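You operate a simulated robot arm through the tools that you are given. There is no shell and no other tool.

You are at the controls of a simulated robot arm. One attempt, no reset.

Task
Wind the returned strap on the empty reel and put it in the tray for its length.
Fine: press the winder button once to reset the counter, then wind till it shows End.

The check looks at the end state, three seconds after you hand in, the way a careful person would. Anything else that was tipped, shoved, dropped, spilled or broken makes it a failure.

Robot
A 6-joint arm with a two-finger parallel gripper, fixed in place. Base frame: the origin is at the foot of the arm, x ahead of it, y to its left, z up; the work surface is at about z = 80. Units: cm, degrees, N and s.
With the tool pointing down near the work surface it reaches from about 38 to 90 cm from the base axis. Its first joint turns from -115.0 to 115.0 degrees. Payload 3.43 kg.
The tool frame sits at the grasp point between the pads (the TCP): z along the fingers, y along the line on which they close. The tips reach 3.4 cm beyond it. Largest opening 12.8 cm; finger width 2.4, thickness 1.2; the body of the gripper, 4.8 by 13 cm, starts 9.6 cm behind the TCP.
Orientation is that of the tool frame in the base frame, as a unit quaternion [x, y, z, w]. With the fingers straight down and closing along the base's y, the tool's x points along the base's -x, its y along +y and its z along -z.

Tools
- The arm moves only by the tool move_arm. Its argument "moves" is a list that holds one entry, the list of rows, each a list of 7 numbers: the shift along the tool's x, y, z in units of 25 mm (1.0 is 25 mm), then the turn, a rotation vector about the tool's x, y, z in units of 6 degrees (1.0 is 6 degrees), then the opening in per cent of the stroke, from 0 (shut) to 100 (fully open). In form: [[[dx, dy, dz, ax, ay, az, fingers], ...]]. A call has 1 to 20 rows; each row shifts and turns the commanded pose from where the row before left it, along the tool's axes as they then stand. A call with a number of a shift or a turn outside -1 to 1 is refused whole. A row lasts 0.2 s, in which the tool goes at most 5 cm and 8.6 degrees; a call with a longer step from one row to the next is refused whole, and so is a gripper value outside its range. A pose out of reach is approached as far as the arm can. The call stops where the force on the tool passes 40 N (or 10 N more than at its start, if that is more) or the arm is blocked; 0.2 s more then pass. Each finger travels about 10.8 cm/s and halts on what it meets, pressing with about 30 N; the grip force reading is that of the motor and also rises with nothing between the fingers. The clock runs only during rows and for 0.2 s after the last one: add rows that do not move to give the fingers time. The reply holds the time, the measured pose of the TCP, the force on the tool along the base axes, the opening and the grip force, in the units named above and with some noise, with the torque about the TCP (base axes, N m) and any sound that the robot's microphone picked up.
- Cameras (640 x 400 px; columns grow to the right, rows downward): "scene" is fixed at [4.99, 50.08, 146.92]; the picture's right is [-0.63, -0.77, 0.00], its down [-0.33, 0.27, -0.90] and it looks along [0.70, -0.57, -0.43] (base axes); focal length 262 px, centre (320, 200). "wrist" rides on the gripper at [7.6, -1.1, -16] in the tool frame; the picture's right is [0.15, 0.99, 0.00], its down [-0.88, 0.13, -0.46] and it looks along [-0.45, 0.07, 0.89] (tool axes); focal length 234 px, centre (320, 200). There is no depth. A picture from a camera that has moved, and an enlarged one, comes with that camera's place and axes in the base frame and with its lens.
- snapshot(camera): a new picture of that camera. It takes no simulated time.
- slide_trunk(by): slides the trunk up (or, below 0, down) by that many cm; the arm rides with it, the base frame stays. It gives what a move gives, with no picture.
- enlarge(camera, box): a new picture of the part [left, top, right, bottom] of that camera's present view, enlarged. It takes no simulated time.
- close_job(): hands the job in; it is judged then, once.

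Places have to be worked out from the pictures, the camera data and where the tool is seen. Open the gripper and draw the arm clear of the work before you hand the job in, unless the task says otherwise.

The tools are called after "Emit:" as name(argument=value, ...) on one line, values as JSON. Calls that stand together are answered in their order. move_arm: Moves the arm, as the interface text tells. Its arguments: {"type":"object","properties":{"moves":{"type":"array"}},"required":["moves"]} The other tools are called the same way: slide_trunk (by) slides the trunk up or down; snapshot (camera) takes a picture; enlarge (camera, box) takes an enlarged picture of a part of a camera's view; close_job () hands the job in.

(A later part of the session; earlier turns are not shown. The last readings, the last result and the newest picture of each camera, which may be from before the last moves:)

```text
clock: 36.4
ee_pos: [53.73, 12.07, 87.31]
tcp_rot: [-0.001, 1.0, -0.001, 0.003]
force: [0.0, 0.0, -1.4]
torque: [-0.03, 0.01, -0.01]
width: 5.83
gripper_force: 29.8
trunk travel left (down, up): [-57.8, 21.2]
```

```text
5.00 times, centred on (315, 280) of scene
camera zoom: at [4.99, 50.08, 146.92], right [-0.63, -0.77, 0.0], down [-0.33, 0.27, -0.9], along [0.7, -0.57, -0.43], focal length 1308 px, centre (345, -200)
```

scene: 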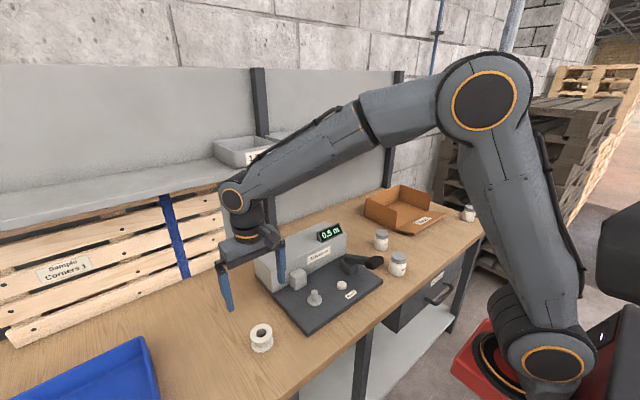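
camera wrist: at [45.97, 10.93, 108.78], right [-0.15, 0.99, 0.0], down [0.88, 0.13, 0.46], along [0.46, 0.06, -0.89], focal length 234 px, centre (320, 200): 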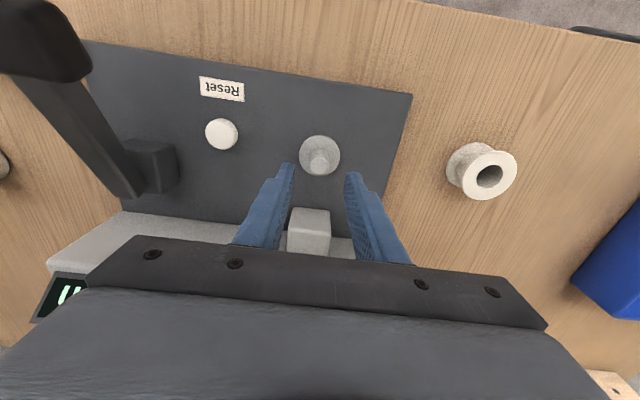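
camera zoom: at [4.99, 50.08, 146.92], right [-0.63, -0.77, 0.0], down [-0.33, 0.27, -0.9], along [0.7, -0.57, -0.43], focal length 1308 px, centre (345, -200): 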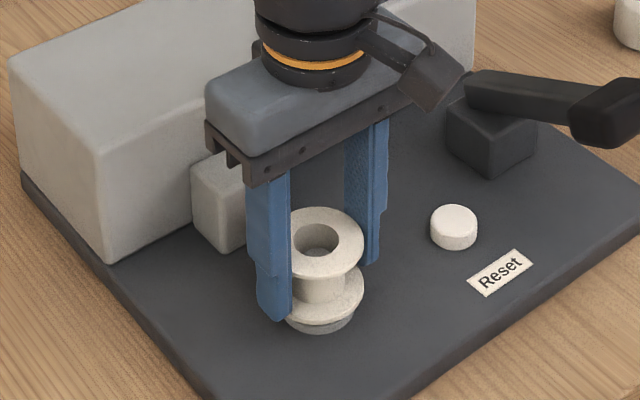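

The peg is inside the bore, and an orange strap now runs from the grey outlet block to the reel, so the strap is in the machine. I lower the last 1.2 cm gently until the reel seats on the disc.

Emit:
move_arm(moves=[[[0, 0, 0.06, 0, 0, 0, 0], [0, 0, 0.08, 0, 0, 0, 0], [0, 0, 0.08, 0, 0, 0, 0], [0, 0, 0.08, 0, 0, 0, 0], [0, 0, 0.06, 0, 0, 0, 0], [0, 0, 0.05, 0, 0, 0, 0], [0, 0, 0.03, 0, 0, 0, 0]]])

Emit:
enlarge(camera="scene", box=[260, 240, 370, 320])

Emit:
enlarge(camera="wrist", box=[240, 120, 400, 260])

```text
clock: 38.0
ee_pos: [53.82, 11.95, 86.27]
tcp_rot: [0.001, 1.0, 0.0, 0.004]
force: [0.1, -4.2, 21.9]
torque: [0.07, -0.13, -0.02]
width: 5.82
gripper_force: 30.3
trunk travel left (down, up): [-57.8, 21.2]
```

```text
5.00 times, centred on (315, 280) of scene
camera zoom: at [4.99, 50.08, 146.92], right [-0.63, -0.77, 0.0], down [-0.33, 0.27, -0.9], along [0.7, -0.57, -0.43], focal length 1308 px, centre (345, -200)
```

zoom: 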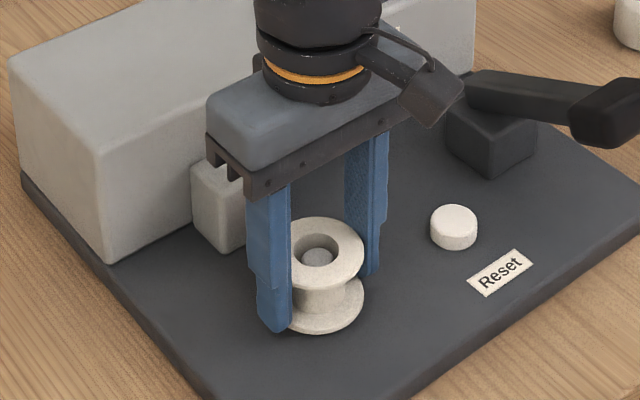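

```text
2.86 times, centred on (320, 190) of wrist
camera zoom: at [46.07, 10.9, 102.14], right [-0.15, 0.99, 0.0], down [0.88, 0.13, 0.46], along [0.46, 0.06, -0.89], focal length 669 px, centre (320, 229)
```

zoom: 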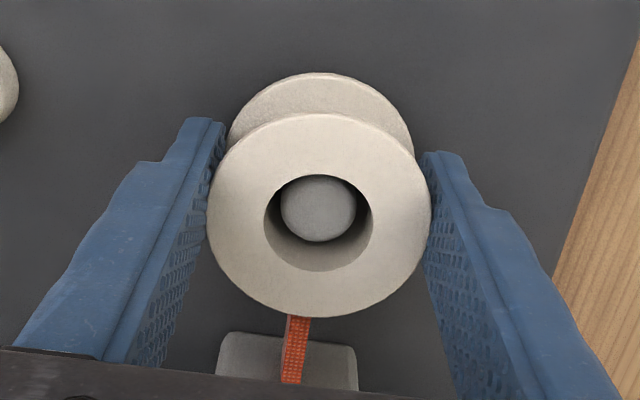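

The reel is seated on the disc (22 N of contact). I relax the push slightly, open the fingers and rise straight up, then look at the result.

Emit:
move_arm(moves=[[[0, 0, -0.03, 0, 0, 0, 0], [0, 0, 0, 0, 0, 0, 0], [0, 0, 0, 0, 0, 0, 50], [0, 0, 0, 0, 0, 0, 65], [0, 0, 0, 0, 0, 0, 80], [0, 0, 0, 0, 0, 0, 80], [0, 0, -0.3, 0, 0, 0, 80], [0, 0, -0.6, 0, 0, 0, 80], [0, 0, -0.8, 0, 0, 0, 80], [0, 0, -0.8, 0, 0, 0, 80], [0, 0, -0.8, 0, 0, 0, 80], [0, 0, -0.8, 0, 0, 0, 80], [0, 0, -0.8, 0, 0, 0, 80], [0, 0, 0, 0, 0, 0, 80]]])

Emit:
snapshot(camera="wrist")

Emit:
enlarge(camera="scene", box=[240, 210, 400, 330])

```text
clock: 41.0
ee_pos: [53.65, 12.08, 98.63]
tcp_rot: [0.0, 1.0, -0.001, 0.003]
force: [0.2, -0.3, -0.3]
torque: [-0.01, 0.01, 0.0]
width: 10.23
gripper_force: 0.1
trunk travel left (down, up): [-57.8, 21.2]
```

```text
taken
camera wrist: at [46.0, 10.96, 114.43], right [-0.15, 0.99, 0.0], down [0.88, 0.13, 0.46], along [0.46, 0.06, -0.89], focal length 234 px, centre (320, 200)
```

wrist: 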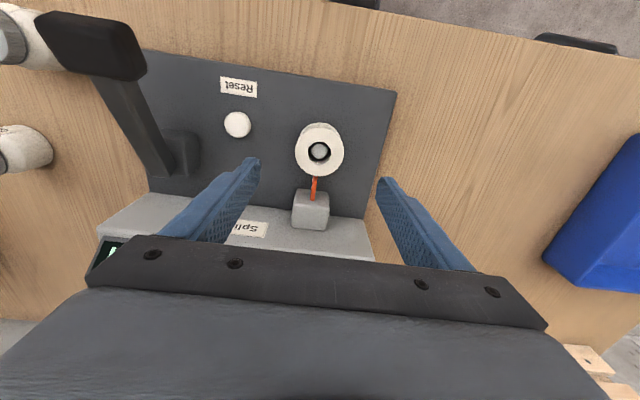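

```text
3.33 times, centred on (320, 270) of scene
camera zoom: at [4.99, 50.08, 146.92], right [-0.63, -0.77, 0.0], down [-0.33, 0.27, -0.9], along [0.7, -0.57, -0.43], focal length 872 px, centre (320, -33)
```

zoom: 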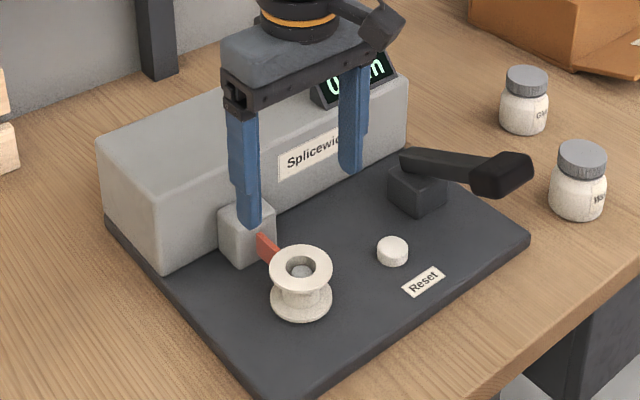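

The reel sits on the spindle with the strap attached. Next I shut the fingers and hover over the Reset button at about (53.0, 1.05) to check the alignment before pressing it once.

Emit:
move_arm(moves=[[[0.052, -0.882, 0, 0, 0, 0, 60], [0.052, -0.882, 0, 0, 0, 0, 40], [0.052, -0.882, 0, 0, 0, 0, 20], [0.052, -0.882, 0, 0, 0, 0, 0], [0.052, -0.882, 0, 0, 0, 0, 0], [0, 0, 0, 0, 0, 0, 0], [0, 0, 0, 0, 0, 0, 0]]])

Emit:
snapshot(camera="wrist")

Emit:
enlarge(camera="scene", box=[240, 210, 400, 330])

```text
clock: 42.6
ee_pos: [53.01, 1.01, 98.66]
tcp_rot: [0.0, 1.0, 0.0, 0.003]
force: [1.0, 0.1, -0.2]
torque: [0.01, 0.01, -0.03]
width: 0.01
gripper_force: 29.7
trunk travel left (down, up): [-57.8, 21.2]
```

```text
taken
camera wrist: at [45.27, -0.1, 114.46], right [-0.15, 0.99, 0.0], down [0.88, 0.13, 0.46], along [0.46, 0.06, -0.89], focal length 234 px, centre (320, 200)
```

wrist: 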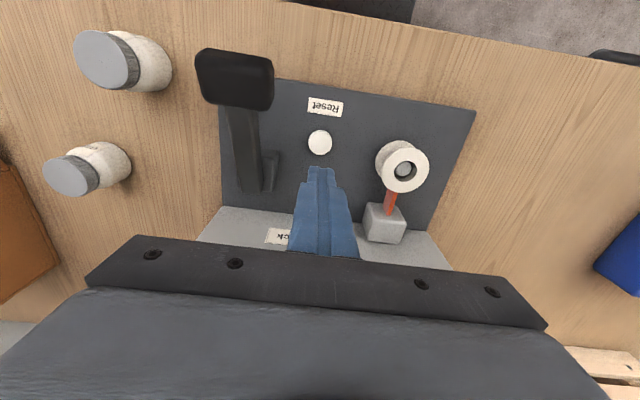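

```text
3.33 times, centred on (320, 270) of scene
camera zoom: at [4.99, 50.08, 146.92], right [-0.63, -0.77, 0.0], down [-0.33, 0.27, -0.9], along [0.7, -0.57, -0.43], focal length 872 px, centre (320, -33)
```

zoom: 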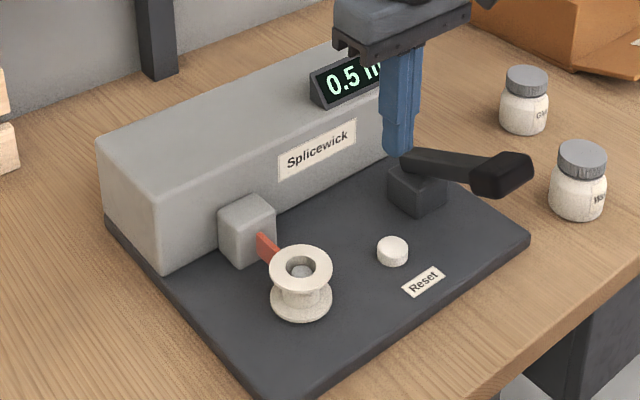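

The shut fingertips are lined up with the button in y, about 0.15 cm too far out in x. I correct that and come down to just above the button, then check.

Emit:
move_arm(moves=[[[0.06, 0, 0.5, 0, 0, 0, 0], [0, 0, 0.8, 0, 0, 0, 0], [0, 0, 0.8, 0, 0, 0, 0], [0, 0, 0.8, 0, 0, 0, 0], [0, 0, 0.7, 0, 0, 0, 0], [0, 0, 0.5, 0, 0, 0, 0], [0, 0, 0.3, 0, 0, 0, 0], [0, 0, 0, 0, 0, 0, 0]]])

Emit:
enlarge(camera="wrist", box=[240, 100, 400, 240])

Emit:
enlarge(camera="scene", box=[280, 210, 400, 320])

```text
clock: 44.4
ee_pos: [53.03, 1.03, 87.5]
tcp_rot: [0.0, 1.0, -0.001, 0.003]
force: [0.1, -0.1, 0.2]
torque: [0.02, 0.0, -0.02]
width: 0.0
gripper_force: 29.8
trunk travel left (down, up): [-57.8, 21.2]
```

```text
2.86 times, centred on (320, 170) of wrist
camera zoom: at [45.3, -0.14, 103.39], right [-0.15, 0.99, 0.0], down [0.88, 0.13, 0.46], along [0.46, 0.06, -0.89], focal length 669 px, centre (320, 286)
```

zoom: 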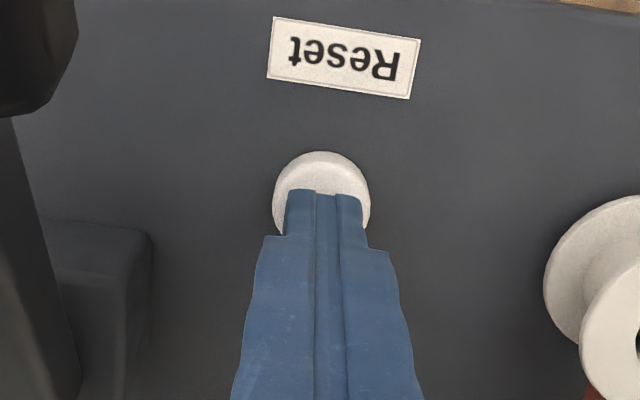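

```text
3.64 times, centred on (340, 265) of scene
camera zoom: at [4.99, 50.08, 146.92], right [-0.63, -0.77, 0.0], down [-0.33, 0.27, -0.9], along [0.7, -0.57, -0.43], focal length 951 px, centre (247, -36)
```

zoom: 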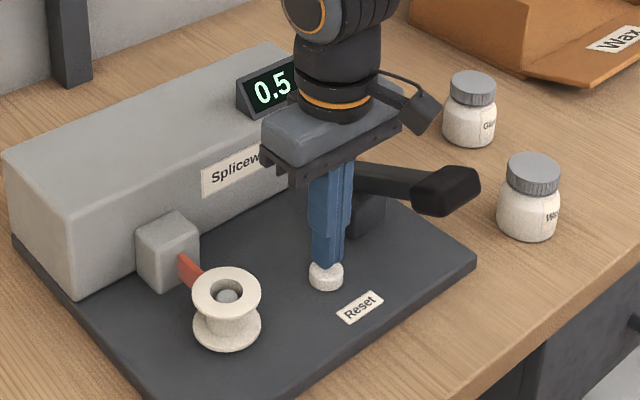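

The tips are about 1 cm above the button and centred on it; the display still reads 0.5. I press down slowly.

Emit:
move_arm(moves=[[[0, 0, 0.08, 0, 0, 0, 0], [0, 0, 0.08, 0, 0, 0, 0], [0, 0, 0.08, 0, 0, 0, 0], [0, 0, 0.08, 0, 0, 0, 0], [0, 0, 0.06, 0, 0, 0, 0]]])

Emit:
enlarge(camera="scene", box=[280, 210, 400, 320])

```text
clock: 45.6
ee_pos: [53.04, 1.01, 86.6]
tcp_rot: [0.0, 1.0, 0.0, 0.003]
force: [0.4, 1.2, 2.0]
torque: [0.02, 0.01, -0.01]
width: 0.02
gripper_force: 30.1
trunk travel left (down, up): [-57.8, 21.2]
```

```text
3.64 times, centred on (340, 265) of scene
camera zoom: at [4.99, 50.08, 146.92], right [-0.63, -0.77, 0.0], down [-0.33, 0.27, -0.9], along [0.7, -0.57, -0.43], focal length 951 px, centre (247, -36)
```

zoom: 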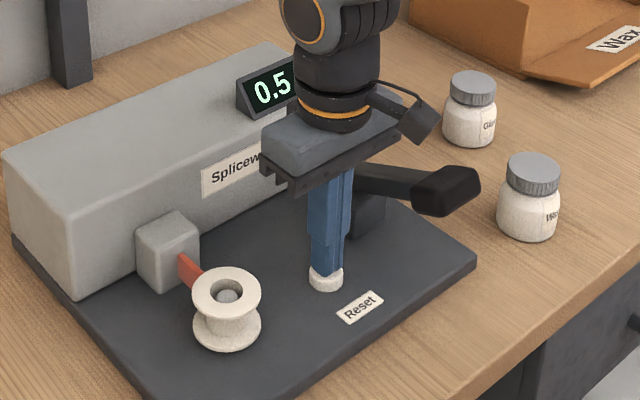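

Contact is just starting at 2 N and the display still reads 0.5. I keep pressing in small steps without lifting.

Emit:
move_arm(moves=[[[0, 0, 0.04, 0, 0, 0, 0], [0, 0, 0.04, 0, 0, 0, 0], [0, 0, 0.04, 0, 0, 0, 0]]])

Emit:
enlarge(camera="scene", box=[280, 210, 400, 320])

```text
clock: 46.4
ee_pos: [53.09, 0.85, 86.3]
tcp_rot: [-0.001, 1.0, -0.001, 0.003]
force: [1.2, -0.7, 4.0]
torque: [0.02, 0.02, 0.0]
width: 0.0
gripper_force: 29.8
trunk travel left (down, up): [-57.8, 21.2]
heard: click
```

```text
3.64 times, centred on (340, 265) of scene
camera zoom: at [4.99, 50.08, 146.92], right [-0.63, -0.77, 0.0], down [-0.33, 0.27, -0.9], along [0.7, -0.57, -0.43], focal length 951 px, centre (247, -36)
```

zoom: 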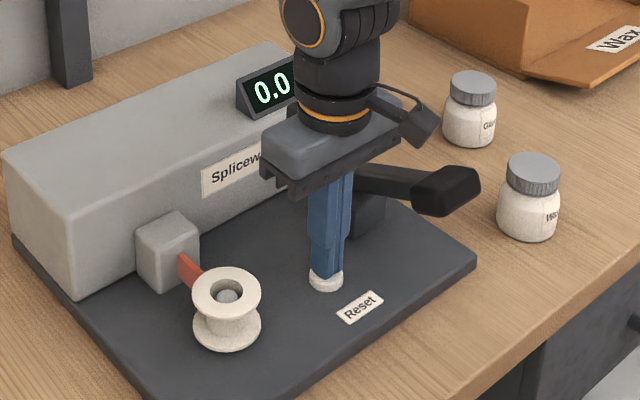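

I heard a click and the counter reads 0.0. I lift straight off the button and move above the lever knob near (46.4, -6.6), with the tips well clear of it.

Emit:
move_arm(moves=[[[0, 0, -0.3, 0, 0, 0, 0], [0, 0, -0.6, 0, 0, 0, 0], [0, 0, -0.9, 0, 0, 0, 0], [0, 0, -0.9, 0, 0, 0, 0], [0, 0, -0.9, 0, 0, 0, 0], [0, 0, -0.9, 0, 0, 0, 0], [0, 0, -0.9, 0, 0, 0, 0], [0, 0, -0.9, 0, 0, 0, 0], [0, 0, -0.9, 0, 0, 0, 0], [0.53, -0.6, 0, 0, 0, 0, 0], [0.53, -0.6, 0, 0, 0, 0, 0], [0.53, -0.6, 0, 0, 0, 0, 0], [0.53, -0.6, 0, 0, 0, 0, 0], [0.53, -0.6, 0, 0, 0, 0, 0], [0, 0, 0, 0, 0, 0, 0]]])

Emit:
snapshot(camera="wrist")

Emit:
enlarge(camera="scene", box=[260, 180, 420, 320])

```text
clock: 49.6
ee_pos: [46.2, -6.39, 104.37]
tcp_rot: [0.0, 1.0, -0.001, 0.003]
force: [0.2, 0.4, -0.7]
torque: [0.04, -0.01, 0.0]
width: 0.0
gripper_force: 29.9
trunk travel left (down, up): [-57.8, 21.2]
```

```text
taken
camera wrist: at [38.59, -7.54, 120.14], right [-0.15, 0.99, 0.0], down [0.88, 0.13, 0.46], along [0.46, 0.06, -0.89], focal length 234 px, centre (320, 200)
```

wrist: 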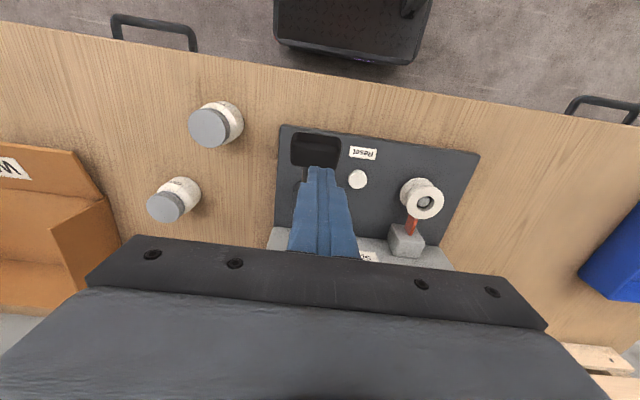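

```text
2.86 times, centred on (340, 250) of scene
camera zoom: at [4.99, 50.08, 146.92], right [-0.63, -0.77, 0.0], down [-0.33, 0.27, -0.9], along [0.7, -0.57, -0.43], focal length 747 px, centre (263, 57)
```

zoom: 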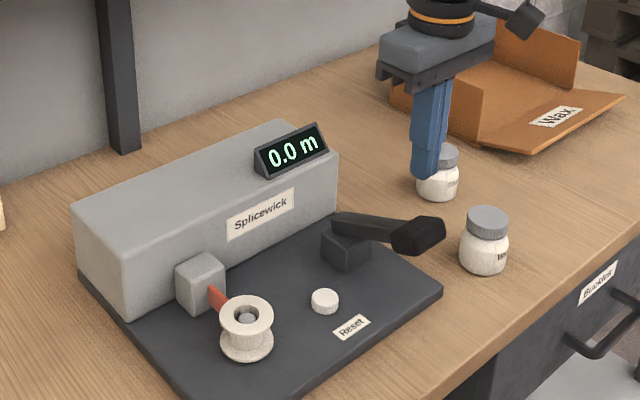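

The counter shows 0.0 m. The knob's centre is about (45.85, -6.75) with its top near z=94.5, so I align the shut fingertips over it and lower to just above it.

Emit:
move_arm(moves=[[[0.16, -0.14, 0.4, 0, 0, 0, 0], [0, 0, 0.5, 0, 0, 0, 0], [0, 0, 0.5, 0, 0, 0, 0], [0, 0, 0.4, 0, 0, 0, 0], [0, 0, 0.2, 0, 0, 0, 0], [0, 0, 0, 0, 0, 0, 0]]])

Emit:
enlarge(camera="wrist", box=[220, 80, 440, 260])

Emit:
enlarge(camera="scene", box=[310, 200, 430, 300])

```text
clock: 51.0
ee_pos: [45.88, -6.8, 99.22]
tcp_rot: [-0.001, 1.0, -0.001, 0.002]
force: [-0.2, -0.1, 0.2]
torque: [-0.02, 0.0, 0.0]
width: 0.0
gripper_force: 30.4
trunk travel left (down, up): [-57.8, 21.2]
```

```text
2.22 times, centred on (330, 170) of wrist
camera zoom: at [38.21, -7.93, 115.13], right [-0.15, 0.99, 0.0], down [0.88, 0.13, 0.46], along [0.46, 0.06, -0.89], focal length 520 px, centre (298, 267)
```

zoom: 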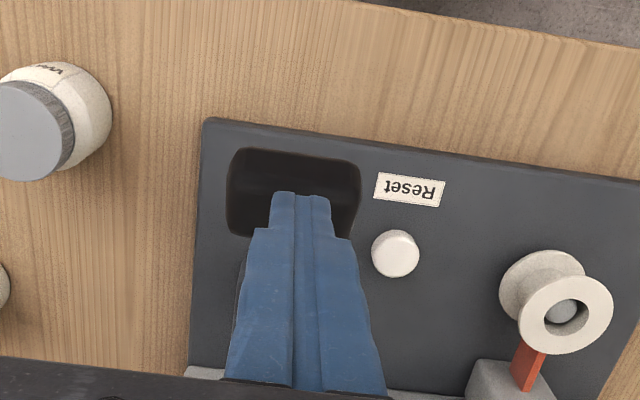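

```text
4.00 times, centred on (370, 250) of scene
camera zoom: at [4.99, 50.08, 146.92], right [-0.63, -0.77, 0.0], down [-0.33, 0.27, -0.9], along [0.7, -0.57, -0.43], focal length 1046 px, centre (120, 0)
```

zoom: 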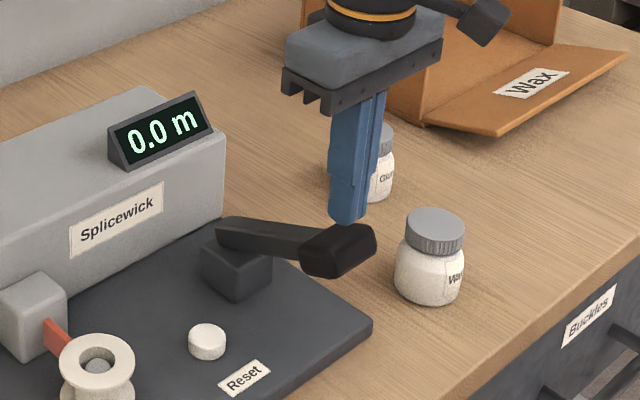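

The tips are just above the knob. I press down in small steps, drifting slightly toward the base to follow the lever's arc, and watch the force and display.

Emit:
move_arm(moves=[[[0.12, -0.02, 0.1, 0, 0, 0, 0], [0.05, 0, 0.12, 0, 0, 0, 0], [0.03, 0, 0.12, 0, 0, 0, 0], [0.03, 0, 0.12, 0, 0, 0, 0], [0.03, 0, 0.12, 0, 0, 0, 0], [0.03, 0, 0.12, 0, 0, 0, 0]]])

Emit:
enlarge(camera="scene", box=[260, 200, 430, 310])

```text
clock: 52.4
ee_pos: [45.32, -6.84, 97.57]
tcp_rot: [0.0, 1.0, -0.001, 0.002]
force: [-1.5, 0.4, 0.9]
torque: [0.03, 0.03, 0.03]
width: 0.0
gripper_force: 29.7
trunk travel left (down, up): [-57.8, 21.2]
```

```text
3.64 times, centred on (345, 255) of scene
camera zoom: at [4.99, 50.08, 146.92], right [-0.63, -0.77, 0.0], down [-0.33, 0.27, -0.9], along [0.7, -0.57, -0.43], focal length 951 px, centre (229, 0)
```

zoom: 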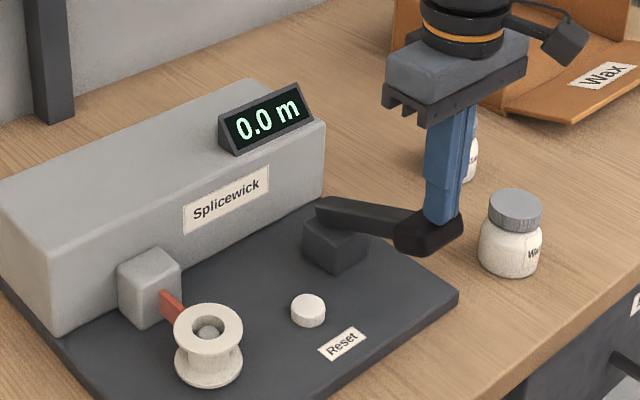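

Contact begins (about 2 N) and the counter is still 0.0. I press further along the arc.

Emit:
move_arm(moves=[[[0.06, 0, 0.12, 0, 0, 0, 0], [0.06, 0, 0.12, 0, 0, 0, 0], [0.06, 0, 0.12, 0, 0, 0, 0], [0.05, 0, 0.12, 0, 0, 0, 0], [0.05, 0, 0.12, 0, 0, 0, 0]]])

Emit:
enlarge(camera="scene", box=[260, 200, 430, 310])

```text
clock: 53.6
ee_pos: [44.53, -6.96, 96.19]
tcp_rot: [0.0, 1.0, 0.0, 0.003]
force: [-1.6, -0.3, 2.3]
torque: [0.0, 0.03, 0.02]
width: 0.01
gripper_force: 30.1
trunk travel left (down, up): [-57.8, 21.2]
```

```text
3.64 times, centred on (345, 255) of scene
camera zoom: at [4.99, 50.08, 146.92], right [-0.63, -0.77, 0.0], down [-0.33, 0.27, -0.9], along [0.7, -0.57, -0.43], focal length 951 px, centre (229, 0)
```

zoom: 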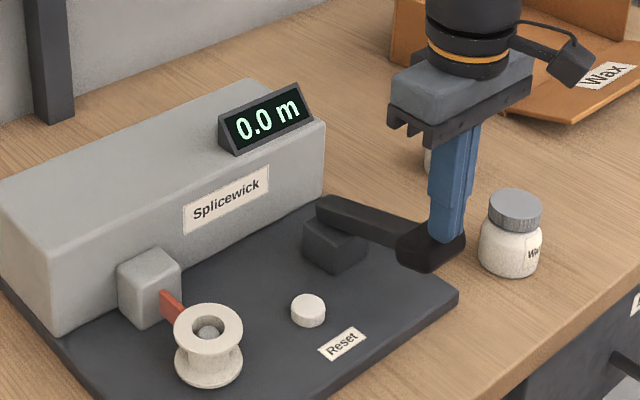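

The lever is moving down under a light load and the counter is unchanged so far. I continue the stroke.

Emit:
move_arm(moves=[[[0.05, 0, 0.14, 0, 0, 0, 0], [0.05, 0, 0.14, 0, 0, 0, 0], [0.05, 0, 0.14, 0, 0, 0, 0], [0.04, 0, 0.14, 0, 0, 0, 0], [0.04, 0, 0.14, 0, 0, 0, 0], [0.03, 0, 0.14, 0, 0, 0, 0]]])

Emit:
enlarge(camera="scene", box=[260, 200, 430, 310])

```text
clock: 55.0
ee_pos: [43.92, -6.92, 93.86]
tcp_rot: [0.001, 1.0, -0.001, 0.003]
force: [-0.2, 0.4, 1.9]
torque: [0.02, 0.05, 0.02]
width: 0.01
gripper_force: 29.9
trunk travel left (down, up): [-57.8, 21.2]
```

```text
3.64 times, centred on (345, 255) of scene
camera zoom: at [4.99, 50.08, 146.92], right [-0.63, -0.77, 0.0], down [-0.33, 0.27, -0.9], along [0.7, -0.57, -0.43], focal length 951 px, centre (229, 0)
```

zoom: 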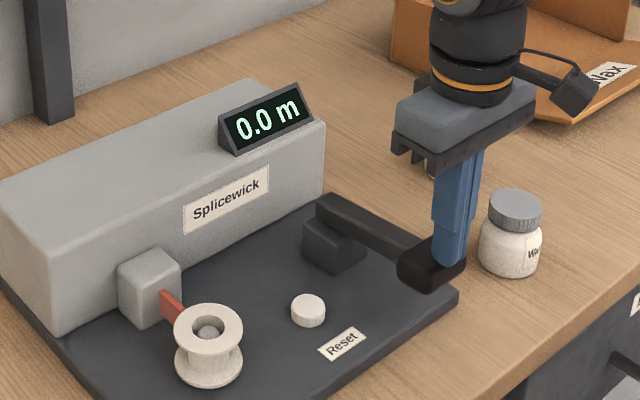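

The lever is still going down easily, at about 2 N, with the counter at 0.0. The tips are near the outer end of the knob, so I now press almost straight down.

Emit:
move_arm(moves=[[[-0.04, 0, 0.14, 0, 0, 0, 0], [-0.02, 0, 0.14, 0, 0, 0, 0], [0, 0, 0.14, 0, 0, 0, 0], [0, 0, 0.14, 0, 0, 0, 0], [0, 0, 0.14, 0, 0, 0, 0]]])

Emit:
enlarge(camera="scene", box=[260, 200, 430, 310])

Emit:
enlarge(camera="wrist", box=[220, 80, 440, 260])

```text
clock: 56.2
ee_pos: [43.97, -6.97, 92.16]
tcp_rot: [0.001, 1.0, -0.002, 0.003]
force: [-3.9, -0.5, 4.2]
torque: [0.01, 0.05, 0.0]
width: 0.0
gripper_force: 30.5
trunk travel left (down, up): [-57.8, 21.2]
```

```text
3.64 times, centred on (345, 255) of scene
camera zoom: at [4.99, 50.08, 146.92], right [-0.63, -0.77, 0.0], down [-0.33, 0.27, -0.9], along [0.7, -0.57, -0.43], focal length 951 px, centre (229, 0)
```

zoom: 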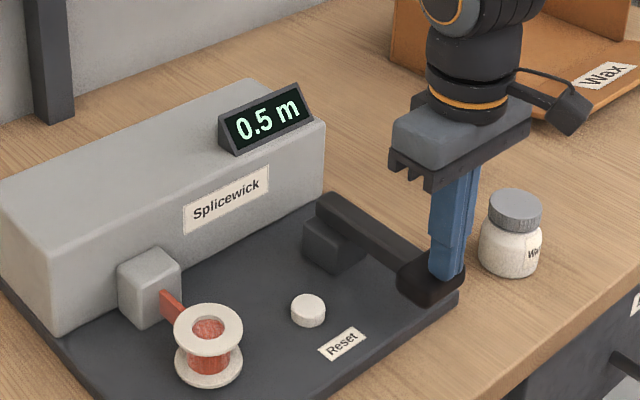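

```text
2.22 times, centred on (330, 170) of wrist
camera zoom: at [36.31, -8.01, 108.02], right [-0.15, 0.99, 0.0], down [0.88, 0.13, 0.46], along [0.46, 0.06, -0.89], focal length 520 px, centre (298, 267)
```

zoom: 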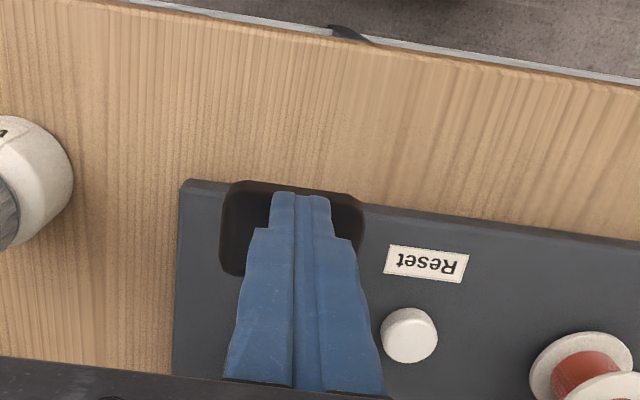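

The counter now shows 0.5 m and strap is on the reel. I hold still for one short row to see whether it keeps winding while held or counts by strokes.

Emit:
move_arm(moves=[[[0, 0, 0, 0, 0, 0, 0]]])

Emit:
enlarge(camera="scene", box=[260, 200, 430, 310])

```text
clock: 56.6
ee_pos: [44.1, -6.93, 92.18]
tcp_rot: [0.0, 1.0, -0.001, 0.002]
force: [-1.7, 0.0, 3.3]
torque: [0.01, 0.04, 0.0]
width: 0.01
gripper_force: 29.3
trunk travel left (down, up): [-57.8, 21.2]
```

```text
3.64 times, centred on (345, 255) of scene
camera zoom: at [4.99, 50.08, 146.92], right [-0.63, -0.77, 0.0], down [-0.33, 0.27, -0.9], along [0.7, -0.57, -0.43], focal length 951 px, centre (229, 0)
```

zoom: 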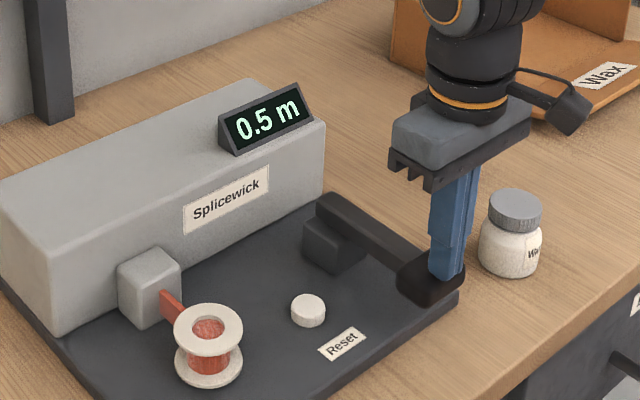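

It counts 0.5 m per stroke. I raise the tool back along the arc and check that the lever springs up.

Emit:
move_arm(moves=[[[0, 0, -0.2, 0, 0, 0, 0], [-0.02, 0, -0.3, 0, 0, 0, 0], [-0.05, 0, -0.3, 0, 0, 0, 0], [-0.07, 0, -0.3, 0, 0, 0, 0], [-0.08, 0, -0.3, 0, 0, 0, 0], [-0.08, 0, -0.3, 0, 0, 0, 0], [-0.08, 0, -0.3, 0, 0, 0, 0], [-0.08, 0, -0.3, 0, 0, 0, 0], [-0.08, 0, -0.3, 0, 0, 0, 0], [0, 0, -0.2, 0, 0, 0, 0], [0, 0, 0, 0, 0, 0, 0]]])

Emit:
enlarge(camera="scene", box=[260, 200, 430, 310])

Emit:
enlarge(camera="wrist", box=[220, 80, 440, 260])

```text
clock: 59.0
ee_pos: [45.25, -6.99, 99.18]
tcp_rot: [0.0, 1.0, -0.002, 0.003]
force: [0.0, 0.4, 0.5]
torque: [0.0, -0.01, -0.03]
width: 0.01
gripper_force: 30.3
trunk travel left (down, up): [-57.8, 21.2]
```

```text
3.64 times, centred on (345, 255) of scene
camera zoom: at [4.99, 50.08, 146.92], right [-0.63, -0.77, 0.0], down [-0.33, 0.27, -0.9], along [0.7, -0.57, -0.43], focal length 951 px, centre (229, 0)
```

zoom: 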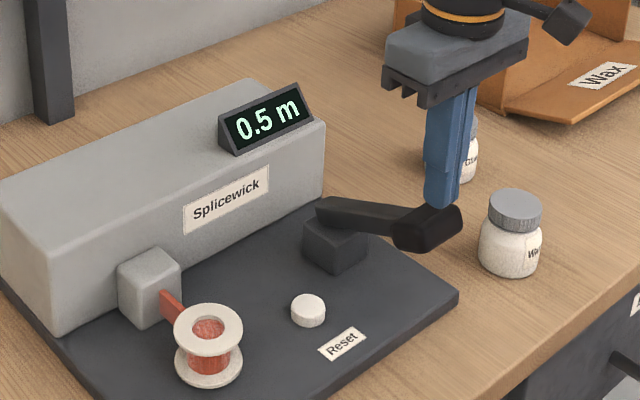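

```text
2.22 times, centred on (330, 170) of wrist
camera zoom: at [37.66, -7.99, 115.05], right [-0.15, 0.99, 0.0], down [0.88, 0.13, 0.46], along [0.46, 0.06, -0.89], focal length 520 px, centre (298, 267)
```

zoom: 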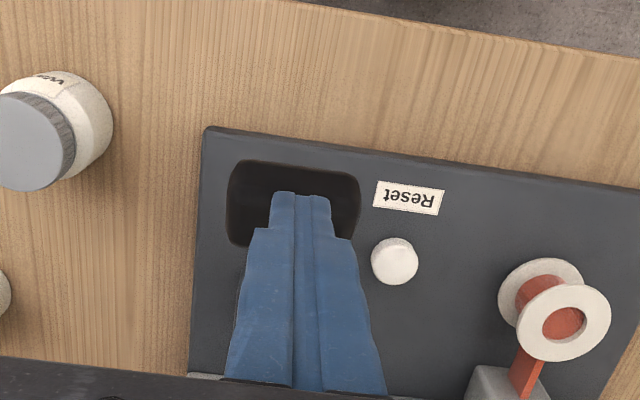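

The lever sprang back up and the counter stays at 0.5 m. I make the second full stroke along the same arc.

Emit:
move_arm(moves=[[[0.04, 0.03, 0.2, 0, 0, 0, 0], [0.06, 0, 0.25, 0, 0, 0, 0], [0.08, 0, 0.25, 0, 0, 0, 0], [0.08, 0, 0.25, 0, 0, 0, 0], [0.08, 0, 0.25, 0, 0, 0, 0], [0.06, 0, 0.25, 0, 0, 0, 0], [0.06, 0, 0.25, 0, 0, 0, 0], [0.04, 0, 0.25, 0, 0, 0, 0], [0.02, 0, 0.25, 0, 0, 0, 0], [0, 0, 0.25, 0, 0, 0, 0], [0, 0, 0.2, 0, 0, 0, 0], [0, 0, 0.2, 0, 0, 0, 0], [0, 0, 0, 0, 0, 0, 0]]])

Emit:
enlarge(camera="scene", box=[260, 200, 430, 310])

```text
clock: 61.8
ee_pos: [44.08, -6.85, 92.08]
tcp_rot: [0.0, 1.0, -0.002, 0.002]
force: [-1.7, 0.6, 4.5]
torque: [0.03, -0.01, 0.02]
width: 0.0
gripper_force: 30.0
trunk travel left (down, up): [-57.8, 21.2]
```

```text
3.64 times, centred on (345, 255) of scene
camera zoom: at [4.99, 50.08, 146.92], right [-0.63, -0.77, 0.0], down [-0.33, 0.27, -0.9], along [0.7, -0.57, -0.43], focal length 951 px, centre (229, 0)
```

zoom: 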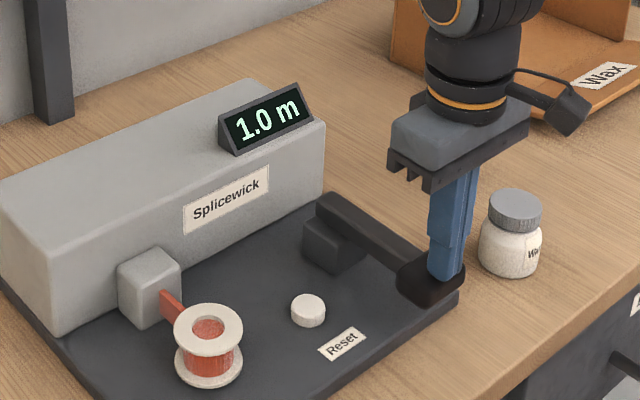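

The counter shows 1.0 m after the second stroke. I raise the lever fully again and read the display.

Emit:
move_arm(moves=[[[0, 0, -0.2, 0, 0, 0, 0], [-0.02, 0, -0.3, 0, 0, 0, 0], [-0.05, 0, -0.3, 0, 0, 0, 0], [-0.07, 0, -0.3, 0, 0, 0, 0], [-0.08, 0, -0.3, 0, 0, 0, 0], [-0.08, 0, -0.3, 0, 0, 0, 0], [-0.08, 0, -0.3, 0, 0, 0, 0], [-0.08, 0, -0.3, 0, 0, 0, 0], [-0.04, 0, -0.3, 0, 0, 0, 0], [0, 0, -0.2, 0, 0, 0, 0], [0, 0, 0, 0, 0, 0, 0]]])

Emit:
enlarge(camera="scene", box=[260, 200, 430, 310])

```text
clock: 64.2
ee_pos: [45.32, -6.69, 99.06]
tcp_rot: [0.0, 1.0, -0.001, 0.003]
force: [0.5, -0.5, 0.3]
torque: [0.0, 0.03, 0.06]
width: 0.0
gripper_force: 30.2
trunk travel left (down, up): [-57.8, 21.2]
```

```text
3.64 times, centred on (345, 255) of scene
camera zoom: at [4.99, 50.08, 146.92], right [-0.63, -0.77, 0.0], down [-0.33, 0.27, -0.9], along [0.7, -0.57, -0.43], focal length 951 px, centre (229, 0)
```

zoom: 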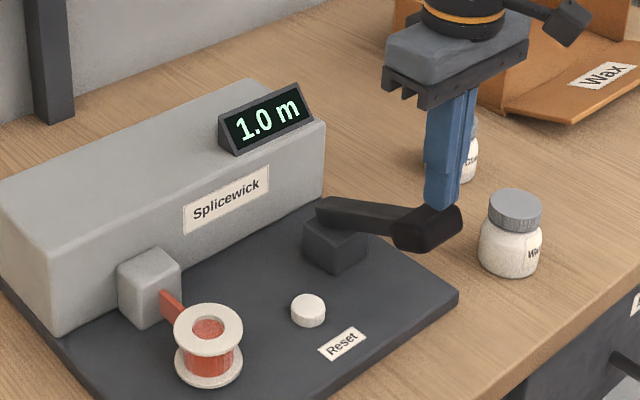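

The lever is up and the display holds at 1.0 m. I make the third stroke the same way.

Emit:
move_arm(moves=[[[0.04, 0, 0.2, 0, 0, 0, 0], [0.06, 0, 0.25, 0, 0, 0, 0], [0.08, 0, 0.25, 0, 0, 0, 0], [0.08, 0, 0.25, 0, 0, 0, 0], [0.08, 0, 0.25, 0, 0, 0, 0], [0.06, 0, 0.25, 0, 0, 0, 0], [0.06, 0, 0.25, 0, 0, 0, 0], [0.04, 0, 0.25, 0, 0, 0, 0], [0, 0, 0.25, 0, 0, 0, 0], [0, 0, 0.25, 0, 0, 0, 0], [0, 0, 0.2, 0, 0, 0, 0], [0, 0, 0.16, 0, 0, 0, 0], [0, 0, 0, 0, 0, 0, 0]]])

Emit:
enlarge(camera="scene", box=[260, 200, 430, 310])

```text
clock: 67.0
ee_pos: [43.97, -6.78, 92.03]
tcp_rot: [-0.001, 1.0, 0.0, 0.003]
force: [-3.1, 1.1, 3.0]
torque: [0.07, 0.05, 0.0]
width: 0.04
gripper_force: 30.2
trunk travel left (down, up): [-57.8, 21.2]
```

```text
3.64 times, centred on (345, 255) of scene
camera zoom: at [4.99, 50.08, 146.92], right [-0.63, -0.77, 0.0], down [-0.33, 0.27, -0.9], along [0.7, -0.57, -0.43], focal length 951 px, centre (229, 0)
```

zoom: 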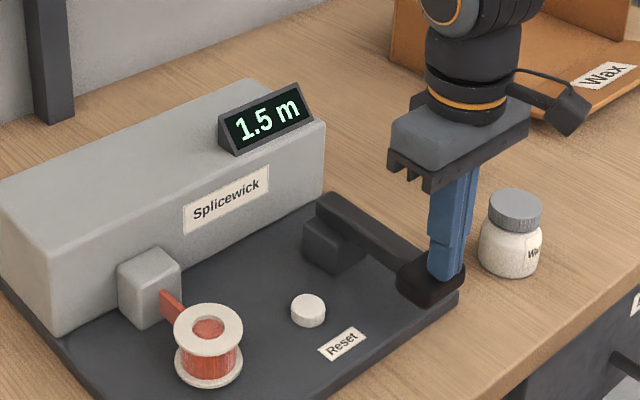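

The display reads 1.5 m, not End yet. I let the lever up again.

Emit:
move_arm(moves=[[[0, 0, -0.2, 0, 0, 0, 0], [-0.02, 0, -0.3, 0, 0, 0, 0], [-0.05, 0, -0.3, 0, 0, 0, 0], [-0.07, 0, -0.3, 0, 0, 0, 0], [-0.08, 0, -0.3, 0, 0, 0, 0], [-0.08, 0, -0.3, 0, 0, 0, 0], [-0.08, 0, -0.3, 0, 0, 0, 0], [-0.08, 0, -0.3, 0, 0, 0, 0], [-0.04, 0, -0.3, 0, 0, 0, 0], [0, 0, -0.2, 0, 0, 0, 0], [0, 0, 0, 0, 0, 0, 0]]])

Emit:
enlarge(camera="scene", box=[260, 200, 430, 310])

```text
clock: 69.4
ee_pos: [45.3, -6.83, 99.09]
tcp_rot: [0.0, 1.0, 0.0, 0.003]
force: [-0.4, 0.2, 0.5]
torque: [0.01, 0.04, 0.02]
width: 0.03
gripper_force: 29.9
trunk travel left (down, up): [-57.8, 21.2]
```

```text
3.64 times, centred on (345, 255) of scene
camera zoom: at [4.99, 50.08, 146.92], right [-0.63, -0.77, 0.0], down [-0.33, 0.27, -0.9], along [0.7, -0.57, -0.43], focal length 951 px, centre (229, 0)
```

zoom: 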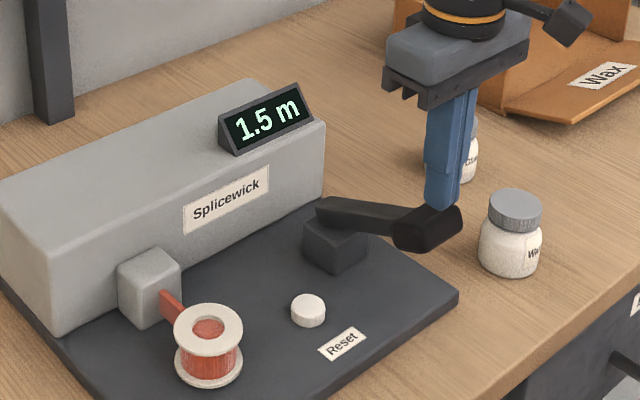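

The display holds at 1.5 m and the strap still runs from the outlet. I make the fourth stroke.

Emit:
move_arm(moves=[[[0.04, 0, 0.2, 0, 0, 0, 0], [0.06, 0, 0.25, 0, 0, 0, 0], [0.08, 0, 0.25, 0, 0, 0, 0], [0.08, 0, 0.25, 0, 0, 0, 0], [0.08, 0, 0.25, 0, 0, 0, 0], [0.06, 0, 0.25, 0, 0, 0, 0], [0.06, 0, 0.25, 0, 0, 0, 0], [0.04, 0, 0.25, 0, 0, 0, 0], [0, 0, 0.25, 0, 0, 0, 0], [0, 0, 0.25, 0, 0, 0, 0], [0, 0, 0.2, 0, 0, 0, 0], [0, 0, 0.16, 0, 0, 0, 0], [0, 0, 0, 0, 0, 0, 0]]])

Emit:
enlarge(camera="scene", box=[260, 200, 430, 310])

```text
clock: 72.2
ee_pos: [44.16, -6.78, 92.2]
tcp_rot: [-0.001, 1.0, -0.001, 0.003]
force: [-0.9, -1.2, 3.7]
torque: [-0.03, 0.03, 0.0]
width: 0.01
gripper_force: 30.5
trunk travel left (down, up): [-57.8, 21.2]
```

```text
3.64 times, centred on (345, 255) of scene
camera zoom: at [4.99, 50.08, 146.92], right [-0.63, -0.77, 0.0], down [-0.33, 0.27, -0.9], along [0.7, -0.57, -0.43], focal length 951 px, centre (229, 0)
```

zoom: 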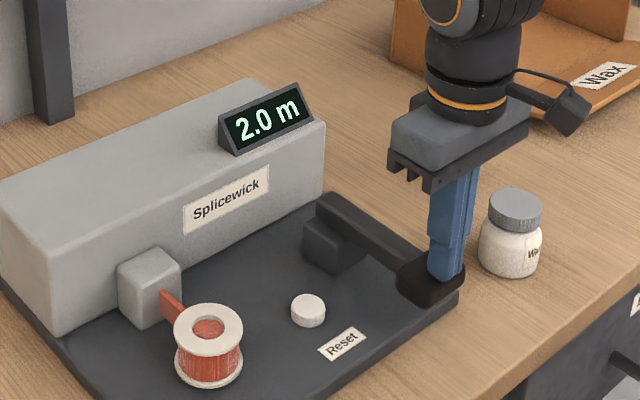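

The display reads 2.0 m with strap still at the outlet. I let the lever up and look again.

Emit:
move_arm(moves=[[[0, 0, -0.2, 0, 0, 0, 0], [-0.02, 0, -0.3, 0, 0, 0, 0], [-0.05, 0, -0.3, 0, 0, 0, 0], [-0.07, 0, -0.3, 0, 0, 0, 0], [-0.08, 0, -0.3, 0, 0, 0, 0], [-0.08, 0, -0.3, 0, 0, 0, 0], [-0.08, 0, -0.3, 0, 0, 0, 0], [-0.08, 0, -0.3, 0, 0, 0, 0], [-0.04, 0, -0.3, 0, 0, 0, 0], [0, 0, -0.2, 0, 0, 0, 0], [0, 0, 0, 0, 0, 0, 0]]])

Emit:
enlarge(camera="scene", box=[260, 200, 430, 310])

```text
clock: 74.6
ee_pos: [45.27, -6.87, 99.22]
tcp_rot: [0.0, 1.0, -0.001, 0.002]
force: [0.0, -0.2, 0.1]
torque: [-0.01, -0.03, 0.0]
width: 0.0
gripper_force: 29.8
trunk travel left (down, up): [-57.8, 21.2]
```

```text
3.64 times, centred on (345, 255) of scene
camera zoom: at [4.99, 50.08, 146.92], right [-0.63, -0.77, 0.0], down [-0.33, 0.27, -0.9], along [0.7, -0.57, -0.43], focal length 951 px, centre (229, 0)
```

zoom: 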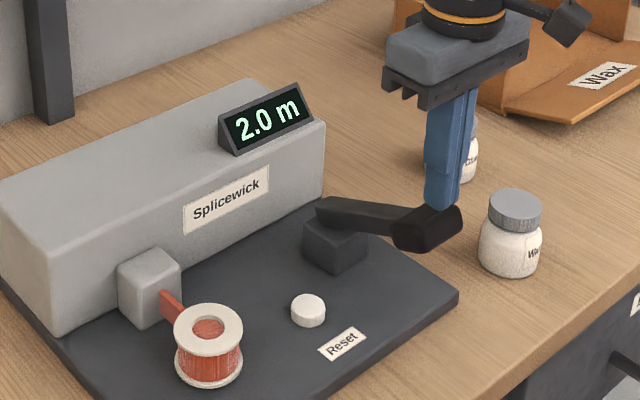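

The display stays at 2.0 m, not End. I make the fifth stroke.

Emit:
move_arm(moves=[[[0.04, 0, 0.2, 0, 0, 0, 0], [0.06, 0, 0.25, 0, 0, 0, 0], [0.08, 0, 0.25, 0, 0, 0, 0], [0.08, 0, 0.25, 0, 0, 0, 0], [0.08, 0, 0.25, 0, 0, 0, 0], [0.06, 0, 0.25, 0, 0, 0, 0], [0.06, 0, 0.25, 0, 0, 0, 0], [0.04, 0, 0.25, 0, 0, 0, 0], [0, 0, 0.25, 0, 0, 0, 0], [0, 0, 0.25, 0, 0, 0, 0], [0, 0, 0.2, 0, 0, 0, 0], [0, 0, 0.16, 0, 0, 0, 0], [0, 0, 0, 0, 0, 0, 0]]])

Emit:
enlarge(camera="scene", box=[260, 200, 430, 310])

```text
clock: 77.4
ee_pos: [44.11, -6.9, 92.12]
tcp_rot: [0.0, 1.0, 0.0, 0.002]
force: [-1.4, -1.7, 3.9]
torque: [0.0, -0.02, -0.01]
width: 0.0
gripper_force: 30.3
trunk travel left (down, up): [-57.8, 21.2]
```

```text
3.64 times, centred on (345, 255) of scene
camera zoom: at [4.99, 50.08, 146.92], right [-0.63, -0.77, 0.0], down [-0.33, 0.27, -0.9], along [0.7, -0.57, -0.43], focal length 951 px, centre (229, 0)
```

zoom: 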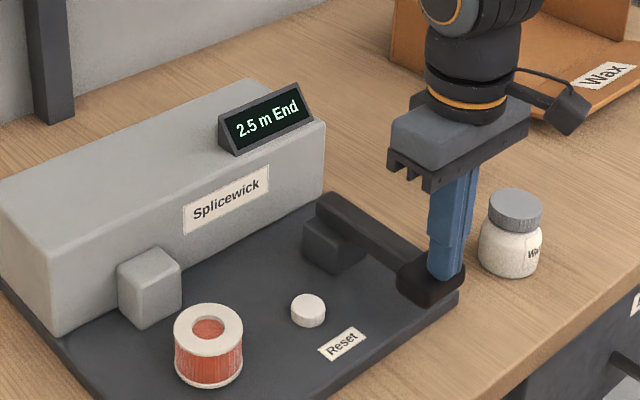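

The display reads "2.5 m End" and the strap's tail has left the outlet, so the reel goes in the 2.5 m tray. I release the lever, rise clear and go back above the reel.

Emit:
move_arm(moves=[[[0, 0, -0.2, 0, 0, 0, 0], [-0.02, 0, -0.3, 0, 0, 0, 0], [-0.05, 0, -0.3, 0, 0, 0, 0], [-0.07, 0, -0.3, 0, 0, 0, 0], [-0.08, 0, -0.3, 0, 0, 0, 0], [-0.08, 0, -0.3, 0, 0, 0, 0], [-0.08, 0, -0.3, 0, 0, 0, 0], [-0.08, 0, -0.3, 0, 0, 0, 0], [-0.04, 0, -0.4, 0, 0, 0, 0], [0, 0, -0.6, 0, 0, 0, 0], [0, 0, -0.8, 0, 0, 0, 0], [0, 0, -0.8, 0, 0, 0, 0], [0, 0, 0, 0, 0, 0, 0]]])

Emit:
snapshot(camera="scene")

Emit:
enlarge(camera="scene", box=[260, 200, 430, 310])

```text
clock: 80.2
ee_pos: [45.34, -6.85, 104.48]
tcp_rot: [0.0, 1.0, -0.001, 0.004]
force: [0.4, 0.1, 0.8]
torque: [-0.03, 0.02, 0.02]
width: 0.02
gripper_force: 30.1
trunk travel left (down, up): [-57.8, 21.2]
```

```text
taken
```

scene: 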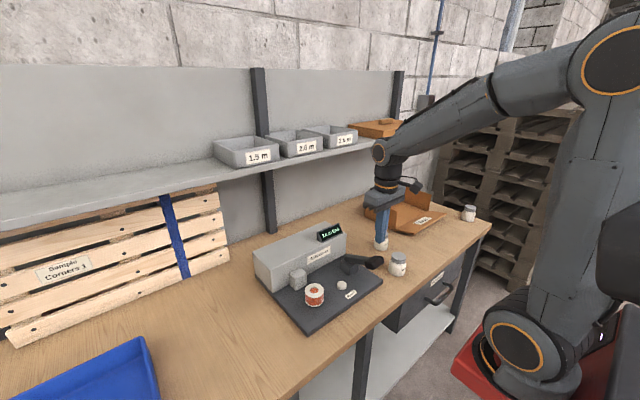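

```text
3.64 times, centred on (345, 255) of scene
camera zoom: at [4.99, 50.08, 146.92], right [-0.63, -0.77, 0.0], down [-0.33, 0.27, -0.9], along [0.7, -0.57, -0.43], focal length 951 px, centre (229, 0)
```

zoom: 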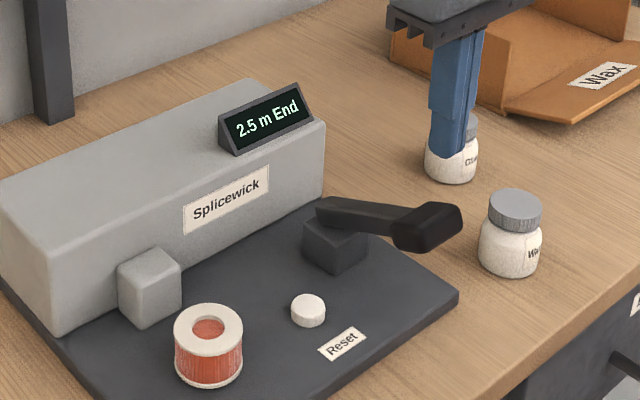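

The display still reads "2.5 m End". I move above the reel at (53.7, 12.0) with the fingers opening.

Emit:
move_arm(moves=[[[-0.42, 0.943, 0, 0, 0, 0, 30], [-0.42, 0.943, 0, 0, 0, 0, 60], [-0.42, 0.943, 0, 0, 0, 0, 90], [-0.42, 0.943, 0, 0, 0, 0, 90], [-0.42, 0.943, 0, 0, 0, 0, 90], [-0.42, 0.943, 0, 0, 0, 0, 90], [-0.42, 0.943, 0, 0, 0, 0, 90], [-0.42, 0.943, 0, 0, 0, 0, 90], [0, 0, 0.8, 0, 0, 0, 90], [0, 0, 0.8, 0, 0, 0, 90], [0, 0, 0, 0, 0, 0, 90]]])

Emit:
snapshot(camera="wrist")

Emit:
enlarge(camera="wrist", box=[260, 100, 380, 220])

```text
clock: 82.6
ee_pos: [53.76, 12.13, 100.31]
tcp_rot: [0.0, 1.0, -0.001, 0.003]
force: [-0.2, -0.7, -0.2]
torque: [-0.02, -0.02, -0.03]
width: 11.54
gripper_force: 0.0
trunk travel left (down, up): [-57.8, 21.2]
```

```text
taken
camera wrist: at [46.03, 10.95, 116.23], right [-0.15, 0.99, 0.0], down [0.88, 0.13, 0.46], along [0.46, 0.06, -0.89], focal length 234 px, centre (320, 200)
```

wrist: 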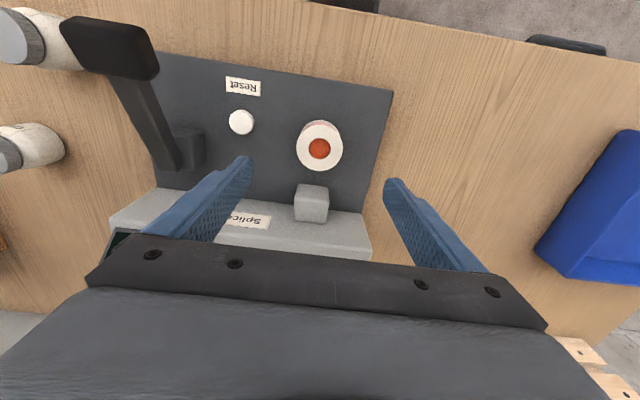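

```text
3.33 times, centred on (320, 160) of wrist
camera zoom: at [46.03, 10.95, 116.23], right [-0.15, 0.99, 0.0], down [0.88, 0.13, 0.46], along [0.46, 0.06, -0.89], focal length 781 px, centre (320, 333)
```

zoom: 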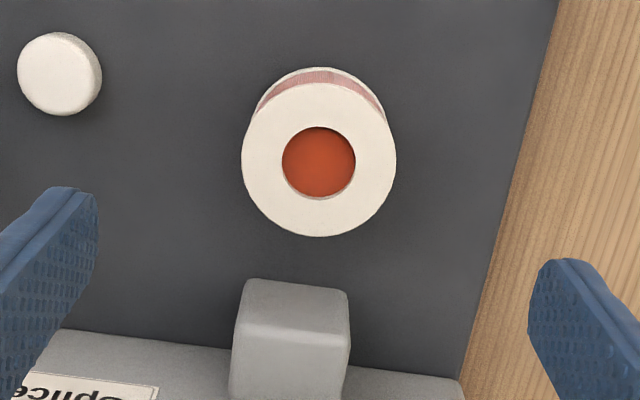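

The reel is centred under the gripper. I lower around it to TCP z≈86.0 with the fingers open and then close fully.

Emit:
move_arm(moves=[[[0, 0, 0.6, 0, 0, 0, 90], [0, 0, 0.8, 0, 0, 0, 90], [0, 0, 0.8, 0, 0, 0, 90], [0, 0, 0.8, 0, 0, 0, 90], [0, 0, 0.8, 0, 0, 0, 90], [0, 0, 0.8, 0, 0, 0, 90], [0, 0, 0.6, 0, 0, 0, 90], [0, 0, 0.36, 0, 0, 0, 90], [0, 0, 0.16, 0, 0, 0, 90], [0, 0, 0, 0, 0, 0, 90], [0, 0, 0, 0, 0, 0, 65], [0, 0, 0, 0, 0, 0, 52], [0, 0, 0, 0, 0, 0, 45], [0, 0, 0, 0, 0, 0, 35], [0, 0, 0, 0, 0, 0, 20], [0, 0, 0, 0, 0, 0, 0], [0, 0, 0, 0, 0, 0, 0], [0, 0, 0, 0, 0, 0, 0]]])

Emit:
enlarge(camera="wrist", box=[240, 120, 400, 260])

Emit:
enlarge(camera="scene", box=[260, 230, 370, 320])

```text
clock: 86.4
ee_pos: [53.87, 12.06, 86.13]
tcp_rot: [0.0, 1.0, 0.0, 0.003]
force: [-0.2, 0.3, -0.3]
torque: [0.04, -0.02, 0.01]
width: 5.81
gripper_force: 30.2
trunk travel left (down, up): [-57.8, 21.2]
```

```text
2.86 times, centred on (320, 190) of wrist
camera zoom: at [46.09, 10.98, 101.96], right [-0.15, 0.99, 0.0], down [0.88, 0.13, 0.46], along [0.46, 0.06, -0.89], focal length 669 px, centre (320, 229)
```

zoom: 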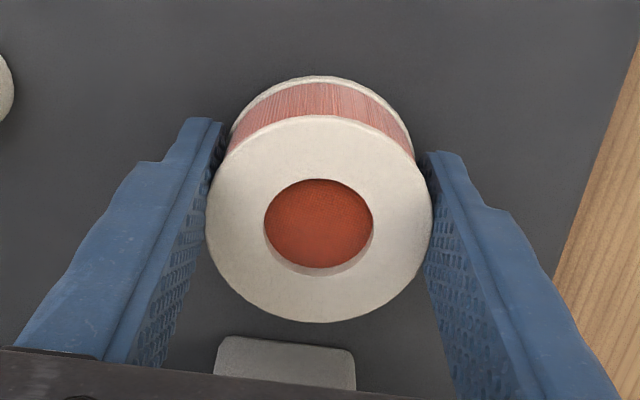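

```text
4.44 times, centred on (315, 275) of scene
camera zoom: at [4.99, 50.08, 146.92], right [-0.63, -0.77, 0.0], down [-0.33, 0.27, -0.9], along [0.7, -0.57, -0.43], focal length 1163 px, centre (342, -133)
```

zoom: 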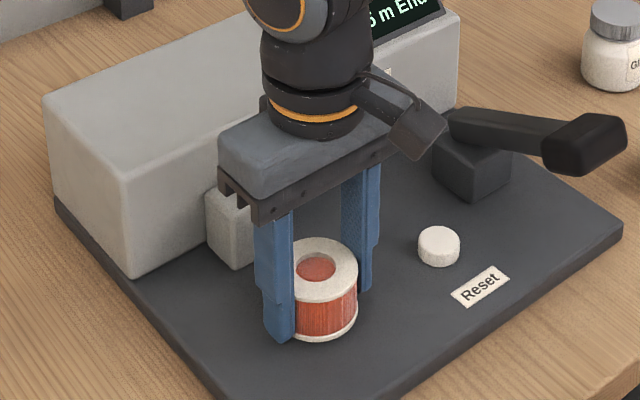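

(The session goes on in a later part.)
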